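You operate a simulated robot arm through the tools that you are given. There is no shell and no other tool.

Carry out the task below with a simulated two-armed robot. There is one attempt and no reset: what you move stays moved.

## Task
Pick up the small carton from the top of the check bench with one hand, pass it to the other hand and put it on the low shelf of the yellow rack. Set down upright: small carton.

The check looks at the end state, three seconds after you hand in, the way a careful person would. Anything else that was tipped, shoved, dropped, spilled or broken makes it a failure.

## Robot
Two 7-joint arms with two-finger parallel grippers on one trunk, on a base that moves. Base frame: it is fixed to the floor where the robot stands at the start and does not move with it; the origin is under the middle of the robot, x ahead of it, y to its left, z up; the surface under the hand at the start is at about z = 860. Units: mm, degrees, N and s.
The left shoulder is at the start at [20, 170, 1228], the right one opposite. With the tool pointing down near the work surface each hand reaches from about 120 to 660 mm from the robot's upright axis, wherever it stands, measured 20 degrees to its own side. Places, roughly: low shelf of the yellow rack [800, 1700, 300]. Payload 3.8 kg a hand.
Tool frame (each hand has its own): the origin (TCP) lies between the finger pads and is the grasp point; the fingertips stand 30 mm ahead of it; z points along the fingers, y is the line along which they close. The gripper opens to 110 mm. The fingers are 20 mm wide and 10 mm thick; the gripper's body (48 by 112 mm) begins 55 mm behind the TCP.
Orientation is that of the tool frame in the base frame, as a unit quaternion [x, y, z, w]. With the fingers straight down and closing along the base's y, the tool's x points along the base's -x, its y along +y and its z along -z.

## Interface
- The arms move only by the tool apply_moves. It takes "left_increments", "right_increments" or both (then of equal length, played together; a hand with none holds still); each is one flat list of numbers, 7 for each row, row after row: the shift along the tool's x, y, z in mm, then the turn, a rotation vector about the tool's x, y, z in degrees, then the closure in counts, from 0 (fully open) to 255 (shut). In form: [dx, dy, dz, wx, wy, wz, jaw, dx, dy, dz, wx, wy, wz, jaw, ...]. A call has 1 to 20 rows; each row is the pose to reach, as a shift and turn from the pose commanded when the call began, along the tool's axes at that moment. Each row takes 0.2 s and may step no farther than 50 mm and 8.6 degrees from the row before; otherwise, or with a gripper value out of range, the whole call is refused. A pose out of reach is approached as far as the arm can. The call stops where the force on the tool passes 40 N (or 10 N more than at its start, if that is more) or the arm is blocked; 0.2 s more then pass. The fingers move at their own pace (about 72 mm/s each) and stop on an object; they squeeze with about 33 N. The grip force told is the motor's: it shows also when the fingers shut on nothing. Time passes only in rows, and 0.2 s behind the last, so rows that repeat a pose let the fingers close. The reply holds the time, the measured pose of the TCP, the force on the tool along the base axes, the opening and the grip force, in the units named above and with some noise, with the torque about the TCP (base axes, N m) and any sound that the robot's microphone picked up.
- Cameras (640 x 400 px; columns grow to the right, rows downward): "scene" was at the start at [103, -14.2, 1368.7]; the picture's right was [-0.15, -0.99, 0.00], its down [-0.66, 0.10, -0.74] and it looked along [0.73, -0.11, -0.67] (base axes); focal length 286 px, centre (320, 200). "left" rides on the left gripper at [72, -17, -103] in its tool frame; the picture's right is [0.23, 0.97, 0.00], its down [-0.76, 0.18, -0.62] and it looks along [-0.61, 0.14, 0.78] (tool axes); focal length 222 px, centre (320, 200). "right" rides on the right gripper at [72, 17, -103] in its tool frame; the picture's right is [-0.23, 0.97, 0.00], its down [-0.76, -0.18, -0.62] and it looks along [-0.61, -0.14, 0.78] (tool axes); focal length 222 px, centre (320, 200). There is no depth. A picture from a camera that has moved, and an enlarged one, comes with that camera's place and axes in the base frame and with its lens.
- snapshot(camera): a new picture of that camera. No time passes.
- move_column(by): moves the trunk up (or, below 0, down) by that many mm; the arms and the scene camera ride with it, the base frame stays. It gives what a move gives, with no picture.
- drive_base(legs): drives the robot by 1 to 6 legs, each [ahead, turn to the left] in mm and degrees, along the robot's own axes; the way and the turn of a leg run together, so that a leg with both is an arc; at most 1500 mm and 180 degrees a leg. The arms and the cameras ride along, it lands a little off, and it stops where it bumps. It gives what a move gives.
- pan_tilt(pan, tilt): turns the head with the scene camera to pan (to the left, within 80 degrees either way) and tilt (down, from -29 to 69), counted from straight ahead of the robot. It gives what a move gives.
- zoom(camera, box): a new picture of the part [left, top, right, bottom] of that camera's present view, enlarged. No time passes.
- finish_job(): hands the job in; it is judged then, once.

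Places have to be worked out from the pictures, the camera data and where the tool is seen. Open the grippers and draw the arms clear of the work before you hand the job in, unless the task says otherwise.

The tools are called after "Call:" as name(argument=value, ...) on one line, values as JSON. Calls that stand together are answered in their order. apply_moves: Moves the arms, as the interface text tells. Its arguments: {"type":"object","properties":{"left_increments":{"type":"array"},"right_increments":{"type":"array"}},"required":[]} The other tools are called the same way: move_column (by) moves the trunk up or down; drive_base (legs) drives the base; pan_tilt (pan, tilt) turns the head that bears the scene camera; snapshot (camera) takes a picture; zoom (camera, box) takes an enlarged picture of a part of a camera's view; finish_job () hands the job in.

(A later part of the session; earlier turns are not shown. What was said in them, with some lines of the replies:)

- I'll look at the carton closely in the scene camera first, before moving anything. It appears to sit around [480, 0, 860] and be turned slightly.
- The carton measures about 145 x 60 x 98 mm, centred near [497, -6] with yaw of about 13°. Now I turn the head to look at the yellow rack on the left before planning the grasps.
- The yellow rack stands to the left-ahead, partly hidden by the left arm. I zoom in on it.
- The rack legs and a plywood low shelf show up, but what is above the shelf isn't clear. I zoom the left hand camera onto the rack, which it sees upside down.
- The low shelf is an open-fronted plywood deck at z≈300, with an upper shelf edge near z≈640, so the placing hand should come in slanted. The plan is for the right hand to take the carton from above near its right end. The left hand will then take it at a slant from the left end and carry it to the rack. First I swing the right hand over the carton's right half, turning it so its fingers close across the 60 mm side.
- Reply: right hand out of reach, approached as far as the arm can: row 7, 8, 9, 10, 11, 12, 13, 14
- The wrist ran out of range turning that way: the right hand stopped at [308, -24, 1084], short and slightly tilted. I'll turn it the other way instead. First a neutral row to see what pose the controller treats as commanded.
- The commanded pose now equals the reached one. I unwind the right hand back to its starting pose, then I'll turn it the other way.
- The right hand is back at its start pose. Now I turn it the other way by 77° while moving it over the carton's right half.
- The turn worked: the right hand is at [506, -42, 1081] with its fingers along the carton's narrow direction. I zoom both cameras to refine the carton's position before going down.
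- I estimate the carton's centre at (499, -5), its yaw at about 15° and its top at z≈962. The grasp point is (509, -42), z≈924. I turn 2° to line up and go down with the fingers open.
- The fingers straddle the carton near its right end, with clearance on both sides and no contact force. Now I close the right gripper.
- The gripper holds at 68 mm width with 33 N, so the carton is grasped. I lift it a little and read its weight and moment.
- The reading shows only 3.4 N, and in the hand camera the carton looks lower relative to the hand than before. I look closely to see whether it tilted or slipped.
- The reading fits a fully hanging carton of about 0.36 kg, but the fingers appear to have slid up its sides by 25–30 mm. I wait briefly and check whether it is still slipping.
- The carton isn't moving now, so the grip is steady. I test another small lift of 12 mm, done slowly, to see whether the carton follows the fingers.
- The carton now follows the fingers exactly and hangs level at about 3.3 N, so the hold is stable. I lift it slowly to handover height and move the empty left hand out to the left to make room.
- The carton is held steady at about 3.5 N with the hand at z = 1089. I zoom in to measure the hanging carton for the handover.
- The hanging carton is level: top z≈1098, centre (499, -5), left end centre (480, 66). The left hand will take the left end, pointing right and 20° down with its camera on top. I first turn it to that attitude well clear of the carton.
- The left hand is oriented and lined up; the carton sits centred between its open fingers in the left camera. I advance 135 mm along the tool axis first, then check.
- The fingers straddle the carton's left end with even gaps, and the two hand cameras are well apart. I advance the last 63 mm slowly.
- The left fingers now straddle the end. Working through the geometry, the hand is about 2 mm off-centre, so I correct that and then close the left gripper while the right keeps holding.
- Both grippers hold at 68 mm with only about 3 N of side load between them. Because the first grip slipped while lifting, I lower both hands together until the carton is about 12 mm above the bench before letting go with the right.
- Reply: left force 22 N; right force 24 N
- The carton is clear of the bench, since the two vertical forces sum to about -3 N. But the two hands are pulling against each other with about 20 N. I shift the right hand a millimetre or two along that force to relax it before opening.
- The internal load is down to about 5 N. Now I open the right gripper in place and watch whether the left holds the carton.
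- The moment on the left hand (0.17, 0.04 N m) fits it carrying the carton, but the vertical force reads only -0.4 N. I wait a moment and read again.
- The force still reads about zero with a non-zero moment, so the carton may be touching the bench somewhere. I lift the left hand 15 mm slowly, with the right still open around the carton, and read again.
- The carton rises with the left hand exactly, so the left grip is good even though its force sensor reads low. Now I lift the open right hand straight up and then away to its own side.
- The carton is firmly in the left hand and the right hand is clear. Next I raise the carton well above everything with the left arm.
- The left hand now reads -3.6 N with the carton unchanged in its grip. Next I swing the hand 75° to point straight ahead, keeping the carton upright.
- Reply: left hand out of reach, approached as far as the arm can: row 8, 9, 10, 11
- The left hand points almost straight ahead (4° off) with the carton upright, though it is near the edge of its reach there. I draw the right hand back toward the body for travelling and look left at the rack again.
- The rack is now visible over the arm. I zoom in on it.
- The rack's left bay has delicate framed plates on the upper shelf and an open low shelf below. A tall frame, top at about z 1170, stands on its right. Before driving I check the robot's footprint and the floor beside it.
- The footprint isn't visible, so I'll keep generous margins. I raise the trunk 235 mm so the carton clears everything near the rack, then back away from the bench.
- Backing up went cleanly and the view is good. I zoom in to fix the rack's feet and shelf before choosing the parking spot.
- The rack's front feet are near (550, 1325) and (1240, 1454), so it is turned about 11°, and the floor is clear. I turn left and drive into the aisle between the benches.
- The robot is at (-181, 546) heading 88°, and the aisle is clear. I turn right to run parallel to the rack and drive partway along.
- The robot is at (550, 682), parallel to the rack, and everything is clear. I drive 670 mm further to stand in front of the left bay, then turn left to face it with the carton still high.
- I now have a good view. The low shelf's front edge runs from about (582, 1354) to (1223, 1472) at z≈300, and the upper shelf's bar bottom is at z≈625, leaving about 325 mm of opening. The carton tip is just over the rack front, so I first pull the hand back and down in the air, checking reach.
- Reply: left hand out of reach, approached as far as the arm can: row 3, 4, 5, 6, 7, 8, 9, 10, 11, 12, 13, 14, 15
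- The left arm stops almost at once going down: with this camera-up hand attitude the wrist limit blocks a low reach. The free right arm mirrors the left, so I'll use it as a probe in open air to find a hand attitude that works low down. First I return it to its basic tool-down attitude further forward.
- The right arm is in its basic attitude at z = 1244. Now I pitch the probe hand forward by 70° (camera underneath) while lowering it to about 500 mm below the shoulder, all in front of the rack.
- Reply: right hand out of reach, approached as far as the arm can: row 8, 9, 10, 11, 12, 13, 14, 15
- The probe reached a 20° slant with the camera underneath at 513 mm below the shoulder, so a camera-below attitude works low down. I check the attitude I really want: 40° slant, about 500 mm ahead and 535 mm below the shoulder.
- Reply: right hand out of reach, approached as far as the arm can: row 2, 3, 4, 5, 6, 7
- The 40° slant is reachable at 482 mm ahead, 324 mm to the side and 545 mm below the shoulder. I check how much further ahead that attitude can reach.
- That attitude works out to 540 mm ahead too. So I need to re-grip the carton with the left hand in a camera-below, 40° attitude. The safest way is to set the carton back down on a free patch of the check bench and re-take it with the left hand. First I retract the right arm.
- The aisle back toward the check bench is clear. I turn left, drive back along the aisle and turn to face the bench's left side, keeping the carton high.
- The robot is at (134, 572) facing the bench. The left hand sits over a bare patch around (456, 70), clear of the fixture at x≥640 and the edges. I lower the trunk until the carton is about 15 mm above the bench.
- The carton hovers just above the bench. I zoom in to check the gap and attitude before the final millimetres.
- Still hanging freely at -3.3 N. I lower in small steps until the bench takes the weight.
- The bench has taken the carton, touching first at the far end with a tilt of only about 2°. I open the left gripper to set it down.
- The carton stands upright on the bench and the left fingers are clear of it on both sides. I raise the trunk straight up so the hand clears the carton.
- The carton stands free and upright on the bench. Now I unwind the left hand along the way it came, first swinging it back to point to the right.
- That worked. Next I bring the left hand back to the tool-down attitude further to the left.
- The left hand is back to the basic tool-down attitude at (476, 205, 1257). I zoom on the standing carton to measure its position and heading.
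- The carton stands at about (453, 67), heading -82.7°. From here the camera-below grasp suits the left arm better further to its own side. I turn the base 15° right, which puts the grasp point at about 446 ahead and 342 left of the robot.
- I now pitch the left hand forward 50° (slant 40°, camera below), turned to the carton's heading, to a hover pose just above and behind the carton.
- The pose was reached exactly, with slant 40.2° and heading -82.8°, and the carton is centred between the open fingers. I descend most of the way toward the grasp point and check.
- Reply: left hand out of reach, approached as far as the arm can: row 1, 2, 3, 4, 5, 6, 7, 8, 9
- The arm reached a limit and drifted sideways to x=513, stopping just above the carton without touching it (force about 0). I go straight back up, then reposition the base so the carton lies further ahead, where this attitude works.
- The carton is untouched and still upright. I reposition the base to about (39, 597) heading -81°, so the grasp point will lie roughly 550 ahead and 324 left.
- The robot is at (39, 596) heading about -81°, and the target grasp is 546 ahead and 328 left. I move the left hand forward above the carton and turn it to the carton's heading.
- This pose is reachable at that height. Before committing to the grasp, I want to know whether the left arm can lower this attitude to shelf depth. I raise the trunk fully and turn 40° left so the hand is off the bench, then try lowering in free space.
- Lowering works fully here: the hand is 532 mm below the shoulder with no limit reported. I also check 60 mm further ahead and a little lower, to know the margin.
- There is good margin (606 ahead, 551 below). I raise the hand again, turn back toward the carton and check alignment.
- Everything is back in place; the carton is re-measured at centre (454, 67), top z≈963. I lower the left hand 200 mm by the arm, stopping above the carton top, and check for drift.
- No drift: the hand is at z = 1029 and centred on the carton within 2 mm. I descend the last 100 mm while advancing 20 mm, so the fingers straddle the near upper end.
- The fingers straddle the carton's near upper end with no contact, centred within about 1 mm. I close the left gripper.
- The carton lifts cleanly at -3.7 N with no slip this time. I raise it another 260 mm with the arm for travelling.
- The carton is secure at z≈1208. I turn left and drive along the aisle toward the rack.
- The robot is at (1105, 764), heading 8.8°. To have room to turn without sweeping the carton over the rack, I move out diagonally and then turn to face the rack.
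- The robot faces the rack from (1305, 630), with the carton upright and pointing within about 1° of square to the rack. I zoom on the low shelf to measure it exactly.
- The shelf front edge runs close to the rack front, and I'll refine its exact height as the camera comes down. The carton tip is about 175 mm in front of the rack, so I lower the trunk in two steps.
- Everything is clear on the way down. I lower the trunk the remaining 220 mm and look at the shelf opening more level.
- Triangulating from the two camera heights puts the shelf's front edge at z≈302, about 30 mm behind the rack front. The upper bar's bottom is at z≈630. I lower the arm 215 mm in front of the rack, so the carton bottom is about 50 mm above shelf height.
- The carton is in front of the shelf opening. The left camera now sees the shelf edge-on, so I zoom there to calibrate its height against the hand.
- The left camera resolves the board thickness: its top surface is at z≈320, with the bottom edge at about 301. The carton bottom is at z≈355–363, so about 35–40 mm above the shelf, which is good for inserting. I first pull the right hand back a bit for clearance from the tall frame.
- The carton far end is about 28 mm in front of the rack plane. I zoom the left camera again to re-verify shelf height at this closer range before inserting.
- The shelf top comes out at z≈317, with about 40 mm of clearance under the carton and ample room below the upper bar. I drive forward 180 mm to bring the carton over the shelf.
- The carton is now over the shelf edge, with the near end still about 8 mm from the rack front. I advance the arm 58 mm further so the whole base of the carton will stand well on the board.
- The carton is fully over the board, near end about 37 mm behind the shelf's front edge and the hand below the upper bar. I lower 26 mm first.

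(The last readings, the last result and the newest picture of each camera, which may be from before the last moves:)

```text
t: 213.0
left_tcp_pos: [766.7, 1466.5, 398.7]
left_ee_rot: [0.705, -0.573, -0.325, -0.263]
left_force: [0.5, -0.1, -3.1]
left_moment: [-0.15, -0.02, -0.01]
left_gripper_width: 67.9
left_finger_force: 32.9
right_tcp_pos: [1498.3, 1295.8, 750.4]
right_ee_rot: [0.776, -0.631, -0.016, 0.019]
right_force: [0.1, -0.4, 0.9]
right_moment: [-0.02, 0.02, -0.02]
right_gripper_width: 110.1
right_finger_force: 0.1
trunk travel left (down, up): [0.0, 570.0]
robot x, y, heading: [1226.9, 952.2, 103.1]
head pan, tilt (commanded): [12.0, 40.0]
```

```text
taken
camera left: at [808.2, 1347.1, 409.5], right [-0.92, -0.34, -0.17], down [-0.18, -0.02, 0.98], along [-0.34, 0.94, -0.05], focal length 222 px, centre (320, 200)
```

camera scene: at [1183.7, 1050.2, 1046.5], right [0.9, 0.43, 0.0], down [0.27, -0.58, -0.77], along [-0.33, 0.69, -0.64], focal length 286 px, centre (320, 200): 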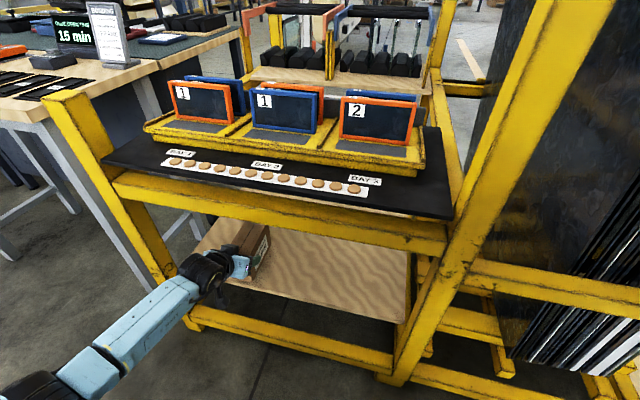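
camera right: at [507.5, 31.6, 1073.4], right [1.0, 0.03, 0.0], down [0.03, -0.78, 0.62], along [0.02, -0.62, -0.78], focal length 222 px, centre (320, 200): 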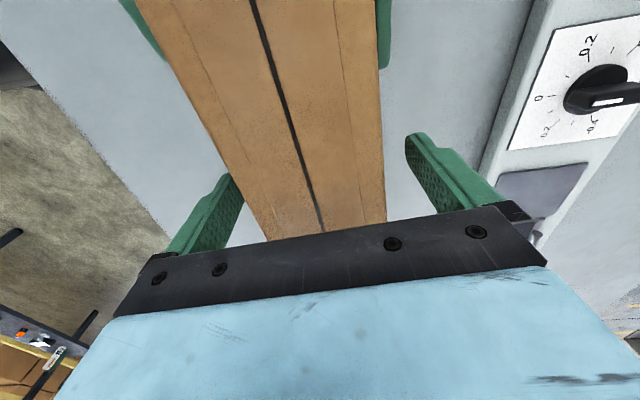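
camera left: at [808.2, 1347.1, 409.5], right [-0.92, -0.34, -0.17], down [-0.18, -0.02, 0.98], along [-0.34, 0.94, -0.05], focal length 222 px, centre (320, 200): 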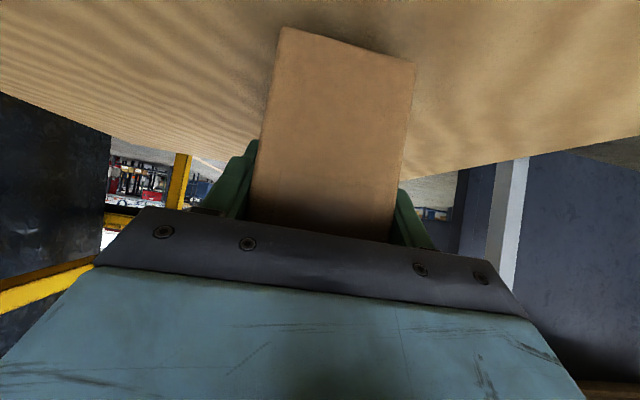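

Still hanging freely at -3.1 N. I keep lowering in small steps and watch the vertical force.

Call:
apply_moves(left_increments=[2.3, 0, 1.95, 0, 0, 0, 255, 4.6, 0, 3.9, 0, 0, 0, 255, 4.6, 0, 3.9, 0, 0, 0, 255])

Call:
apply_moves(left_increments=[2.3, 0, 1.95, 0, 0, 0, 255, 2.3, 0, 1.95, 0, 0, 0, 255])

Call:
apply_moves(left_increments=[1.5, 0, 1.3, 0, 0, 0, 255, 1.5, 0, 1.3, 0, 0, 0, 255])

```text
t: 213.8
left_tcp_pos: [767.0, 1466.8, 390.9]
left_ee_rot: [0.705, -0.572, -0.325, -0.263]
left_force: [-0.3, 1.0, -3.6]
left_moment: [-0.17, -0.04, 0.0]
left_gripper_width: 68.1
left_finger_force: 32.9
right_tcp_pos: [1498.4, 1295.8, 751.5]
right_ee_rot: [0.776, -0.63, -0.015, 0.019]
right_force: [-0.5, 0.4, 0.2]
right_moment: [0.0, -0.03, 0.02]
right_gripper_width: 109.8
right_finger_force: 0.0
trunk travel left (down, up): [0.0, 570.0]
robot x, y, heading: [1227.9, 956.5, 103.3]
head pan, tilt (commanded): [12.0, 40.0]
```

```text
t: 214.4
left_tcp_pos: [768.0, 1466.8, 389.4]
left_ee_rot: [0.705, -0.573, -0.326, -0.263]
left_force: [0.1, 0.2, -3.7]
left_moment: [-0.17, 0.0, -0.05]
left_gripper_width: 67.9
left_finger_force: 32.6
right_tcp_pos: [1498.1, 1295.8, 751.0]
right_ee_rot: [0.776, -0.63, -0.016, 0.019]
right_force: [-0.4, 0.2, -0.2]
right_moment: [-0.01, -0.02, 0.0]
right_gripper_width: 110.0
right_finger_force: 0.1
trunk travel left (down, up): [0.0, 570.0]
robot x, y, heading: [1225.1, 956.4, 103.3]
head pan, tilt (commanded): [12.0, 40.0]
```

```text
t: 215.0
left_tcp_pos: [766.7, 1465.6, 385.7]
left_ee_rot: [0.705, -0.572, -0.326, -0.263]
left_force: [-0.6, -0.8, -2.4]
left_moment: [-0.11, -0.02, -0.03]
left_gripper_width: 67.7
left_finger_force: 32.6
right_tcp_pos: [1499.0, 1296.6, 751.0]
right_ee_rot: [0.776, -0.63, -0.016, 0.018]
right_force: [-0.4, -0.2, -0.5]
right_moment: [-0.01, 0.0, -0.01]
right_gripper_width: 110.0
right_finger_force: 0.1
trunk travel left (down, up): [0.0, 570.0]
robot x, y, heading: [1226.0, 951.3, 103.5]
head pan, tilt (commanded): [12.0, 40.0]
```

The force and moment are just starting to change (-2.4 N, -0.11 N m), which suggests first touch. I continue in 1.5 mm steps.

Call:
apply_moves(left_increments=[1.2, 0, 1, 0, 0, 0, 255, 1.2, 0, 1, 0, 0, 0, 255])

Call:
apply_moves(left_increments=[1.2, 0, 1, 0, 0, 0, 255, 1.2, 0, 1, 0, 0, 0, 255])

```text
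t: 215.6
left_tcp_pos: [767.2, 1467.8, 385.8]
left_ee_rot: [0.704, -0.573, -0.326, -0.264]
left_force: [-1.1, -2.7, 3.5]
left_moment: [0.63, -0.09, 0.02]
left_gripper_width: 68.2
left_finger_force: 33.9
right_tcp_pos: [1499.5, 1294.5, 750.1]
right_ee_rot: [0.776, -0.631, -0.017, 0.019]
right_force: [0.5, 0.5, 0.7]
right_moment: [0.01, -0.01, 0.04]
right_gripper_width: 110.1
right_finger_force: 0.2
trunk travel left (down, up): [0.0, 570.0]
robot x, y, heading: [1226.0, 954.8, 103.2]
head pan, tilt (commanded): [12.0, 40.0]
```

```text
t: 216.2
left_tcp_pos: [766.8, 1467.2, 386.8]
left_ee_rot: [0.704, -0.572, -0.327, -0.265]
left_force: [0.7, -6.2, 16.2]
left_moment: [-0.23, -0.65, -0.07]
left_gripper_width: 68.1
left_finger_force: 33.5
right_tcp_pos: [1498.9, 1294.4, 751.3]
right_ee_rot: [0.776, -0.631, -0.016, 0.018]
right_force: [0.0, 0.2, 0.4]
right_moment: [0.01, -0.03, 0.0]
right_gripper_width: 109.8
right_finger_force: 0.1
trunk travel left (down, up): [0.0, 570.0]
robot x, y, heading: [1225.2, 951.9, 103.4]
head pan, tilt (commanded): [12.0, 40.0]
```

The carton is standing firmly on the shelf, pressed with about 16 N. I relax upward by 1 mm and then open the gripper.

Call:
apply_moves(left_increments=[-0.9, 0, -0.8, 0, 0, 0, 255, -0.9, 0, -0.8, 0, 0, 0, 255])

Call:
apply_moves(left_increments=[0, 0, 0, 0, 0, 0, 92, 0, 0, 0, 0, 0, 0, 80, 0, 0, 0, 0, 0, 0, 50, 0, 0, 0, 0, 0, 0, 20, 0, 0, 0, 0, 0, 0, 0, 0, 0, 0, 0, 0, 0, 0])

Call:
snapshot(camera="left")

Call:
zoom(camera="scene", box=[150, 180, 310, 320])

```text
t: 216.8
left_tcp_pos: [766.5, 1466.4, 385.2]
left_ee_rot: [0.704, -0.573, -0.327, -0.265]
left_force: [-3.0, 3.2, 9.8]
left_moment: [1.01, -0.03, 0.36]
left_gripper_width: 67.9
left_finger_force: 32.7
right_tcp_pos: [1499.1, 1295.0, 751.6]
right_ee_rot: [0.776, -0.63, -0.016, 0.019]
right_force: [-0.3, -0.6, -0.1]
right_moment: [0.0, 0.0, -0.01]
right_gripper_width: 110.0
right_finger_force: 0.1
trunk travel left (down, up): [0.0, 570.0]
robot x, y, heading: [1225.8, 950.4, 103.3]
head pan, tilt (commanded): [12.0, 40.0]
```

```text
t: 218.2
left_tcp_pos: [767.9, 1465.4, 383.6]
left_ee_rot: [0.705, -0.573, -0.325, -0.263]
left_force: [0.4, -0.4, 0.0]
left_moment: [0.01, 0.01, 0.02]
left_gripper_width: 109.9
left_finger_force: 0.2
right_tcp_pos: [1498.5, 1296.3, 751.6]
right_ee_rot: [0.776, -0.631, -0.015, 0.019]
right_force: [-0.5, 0.3, -0.2]
right_moment: [-0.02, 0.0, -0.02]
right_gripper_width: 110.1
right_finger_force: 0.0
trunk travel left (down, up): [0.0, 570.0]
robot x, y, heading: [1225.8, 958.2, 103.1]
head pan, tilt (commanded): [12.0, 40.0]
```

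```text
taken
camera left: at [807.9, 1347.2, 396.0], right [-0.92, -0.34, -0.17], down [-0.18, -0.02, 0.98], along [-0.34, 0.94, -0.05], focal length 222 px, centre (320, 200)
```

left: 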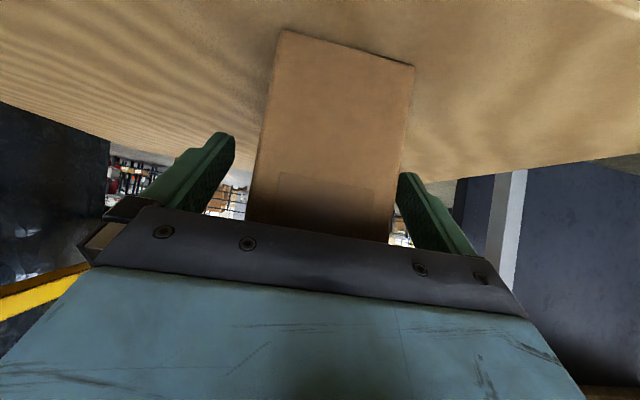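

```text
2.86 times, centred on (230, 250) of scene
camera zoom: at [1183.9, 1050.0, 1046.5], right [0.9, 0.43, 0.0], down [0.27, -0.58, -0.77], along [-0.33, 0.69, -0.64], focal length 817 px, centre (577, 57)
```

zoom: 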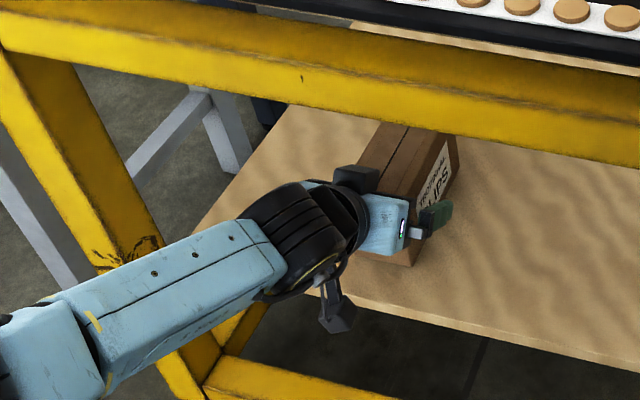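

The gripper is open and the carton stands upright on the low shelf with no contact force on the hand. I back the base straight out so the fingers slide clear.

Call:
drive_base(legs=[[-120, 0]])

Call:
snapshot(camera="left")

Call:
snapshot(camera="scene")

```text
t: 219.4
left_tcp_pos: [796.5, 1349.6, 384.4]
left_ee_rot: [0.704, -0.573, -0.325, -0.263]
left_force: [0.4, -0.5, -0.9]
left_moment: [0.0, -0.01, -0.02]
left_gripper_width: 110.0
left_finger_force: 0.0
right_tcp_pos: [1528.5, 1176.6, 751.1]
right_ee_rot: [0.776, -0.631, -0.016, 0.02]
right_force: [1.1, 0.2, -0.3]
right_moment: [-0.04, 0.02, -0.04]
right_gripper_width: 109.9
right_finger_force: 0.2
trunk travel left (down, up): [0.0, 570.0]
robot x, y, heading: [1250.2, 836.5, 103.1]
head pan, tilt (commanded): [12.0, 40.0]
```

```text
taken
camera left: at [836.6, 1229.5, 396.0], right [-0.92, -0.34, -0.17], down [-0.18, -0.02, 0.98], along [-0.34, 0.94, -0.05], focal length 222 px, centre (320, 200)
```

left: 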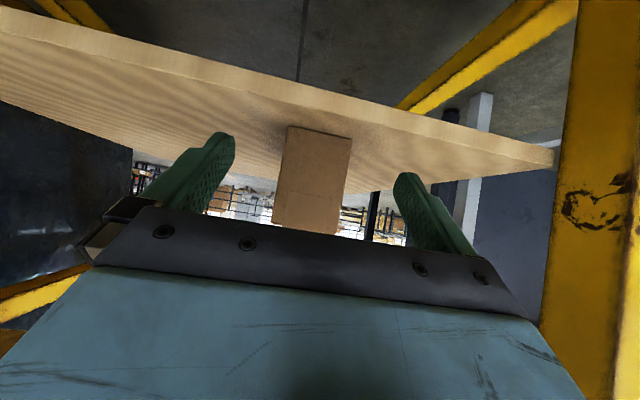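

```text
taken
camera scene: at [1211.9, 931.5, 1046.5], right [0.91, 0.42, 0.0], down [0.27, -0.58, -0.77], along [-0.33, 0.69, -0.64], focal length 286 px, centre (320, 200)
```

scene: 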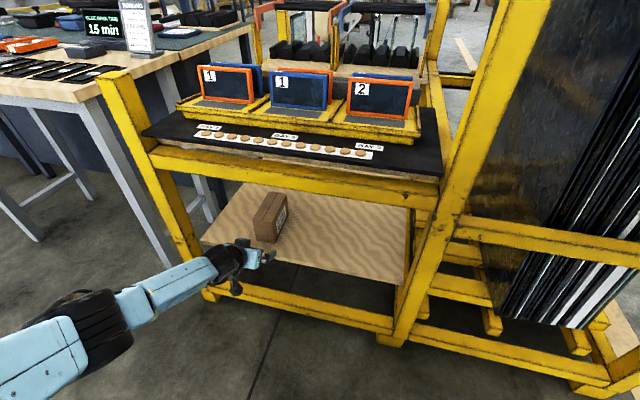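

The carton stands upright on the low shelf, clear of its front edge, and the hand is out. I back away further and then check the final scene.

Call:
drive_base(legs=[[-200, 0]])

Call:
zoom(camera="scene", box=[200, 90, 440, 290])

Call:
snapshot(camera="left")

```text
t: 221.0
left_tcp_pos: [841.0, 1154.8, 385.3]
left_ee_rot: [0.704, -0.573, -0.326, -0.263]
left_force: [0.7, -0.1, -0.2]
left_moment: [-0.01, -0.02, -0.01]
left_gripper_width: 110.2
left_finger_force: 0.1
right_tcp_pos: [1573.0, 983.6, 749.9]
right_ee_rot: [0.775, -0.632, -0.016, 0.019]
right_force: [0.0, 0.2, 0.1]
right_moment: [-0.02, 0.02, -0.01]
right_gripper_width: 110.0
right_finger_force: 0.2
trunk travel left (down, up): [0.0, 570.0]
robot x, y, heading: [1296.7, 643.2, 103.4]
head pan, tilt (commanded): [12.0, 40.0]
```

```text
2.00 times, centred on (320, 190) of scene
camera zoom: at [1257.0, 738.4, 1046.5], right [0.91, 0.43, 0.0], down [0.27, -0.58, -0.77], along [-0.33, 0.69, -0.64], focal length 572 px, centre (320, 220)
```

zoom: 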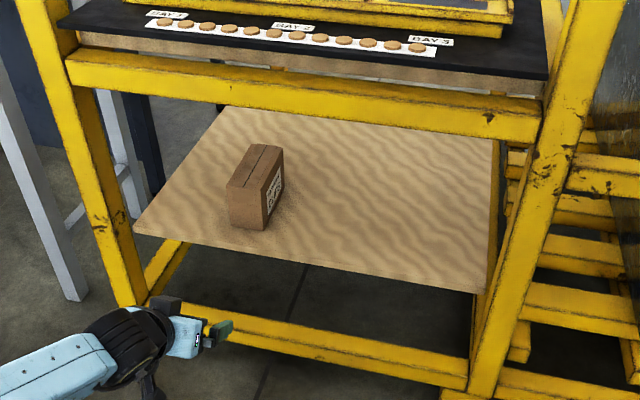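

```text
taken
camera left: at [881.5, 1036.2, 396.0], right [-0.92, -0.34, -0.17], down [-0.18, -0.02, 0.98], along [-0.34, 0.94, -0.05], focal length 222 px, centre (320, 200)
```

left: 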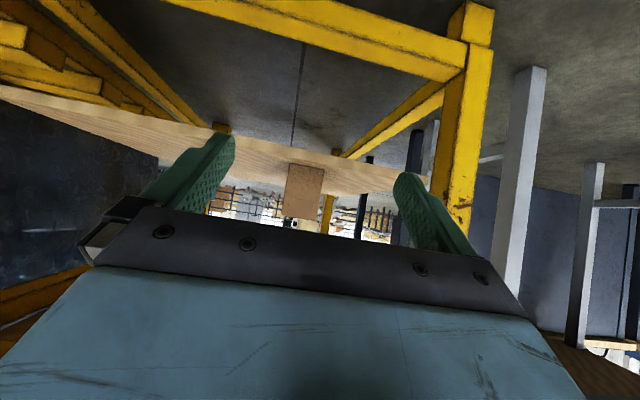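

The carton stands upright on the low shelf, clear of the edge. The bay plates above are undisturbed, both grippers are open, and both arms are well away from the rack. I hand the job in.

Call:
finish_job()

```text
The job is handed in.
```

I put the small carton upright on the low shelf of the yellow rack and handed the job in. It stands just behind the shelf's front edge, and the last pictures showed nothing on the rack disturbed.

- **Passing:** The right hand picked the carton up from the check bench. It passed the carton to the left hand in the air, just above the bench.
- **Extra step:** The left arm couldn't reach down to the low shelf with that first grip. I set the carton back on a bare patch of the check bench, and the left hand took it again at a different angle. The left hand made the final placement.
- **Slip:** The carton slid about 30 mm in the right hand's grip on the first lift. It stayed upright and was not dropped.
- **Other items:** The check bench items were in place when I last saw them, as I left the bench with the carton. I did not look at that bench again before handing in.

Both grippers are open, and the robot has backed away from the rack.
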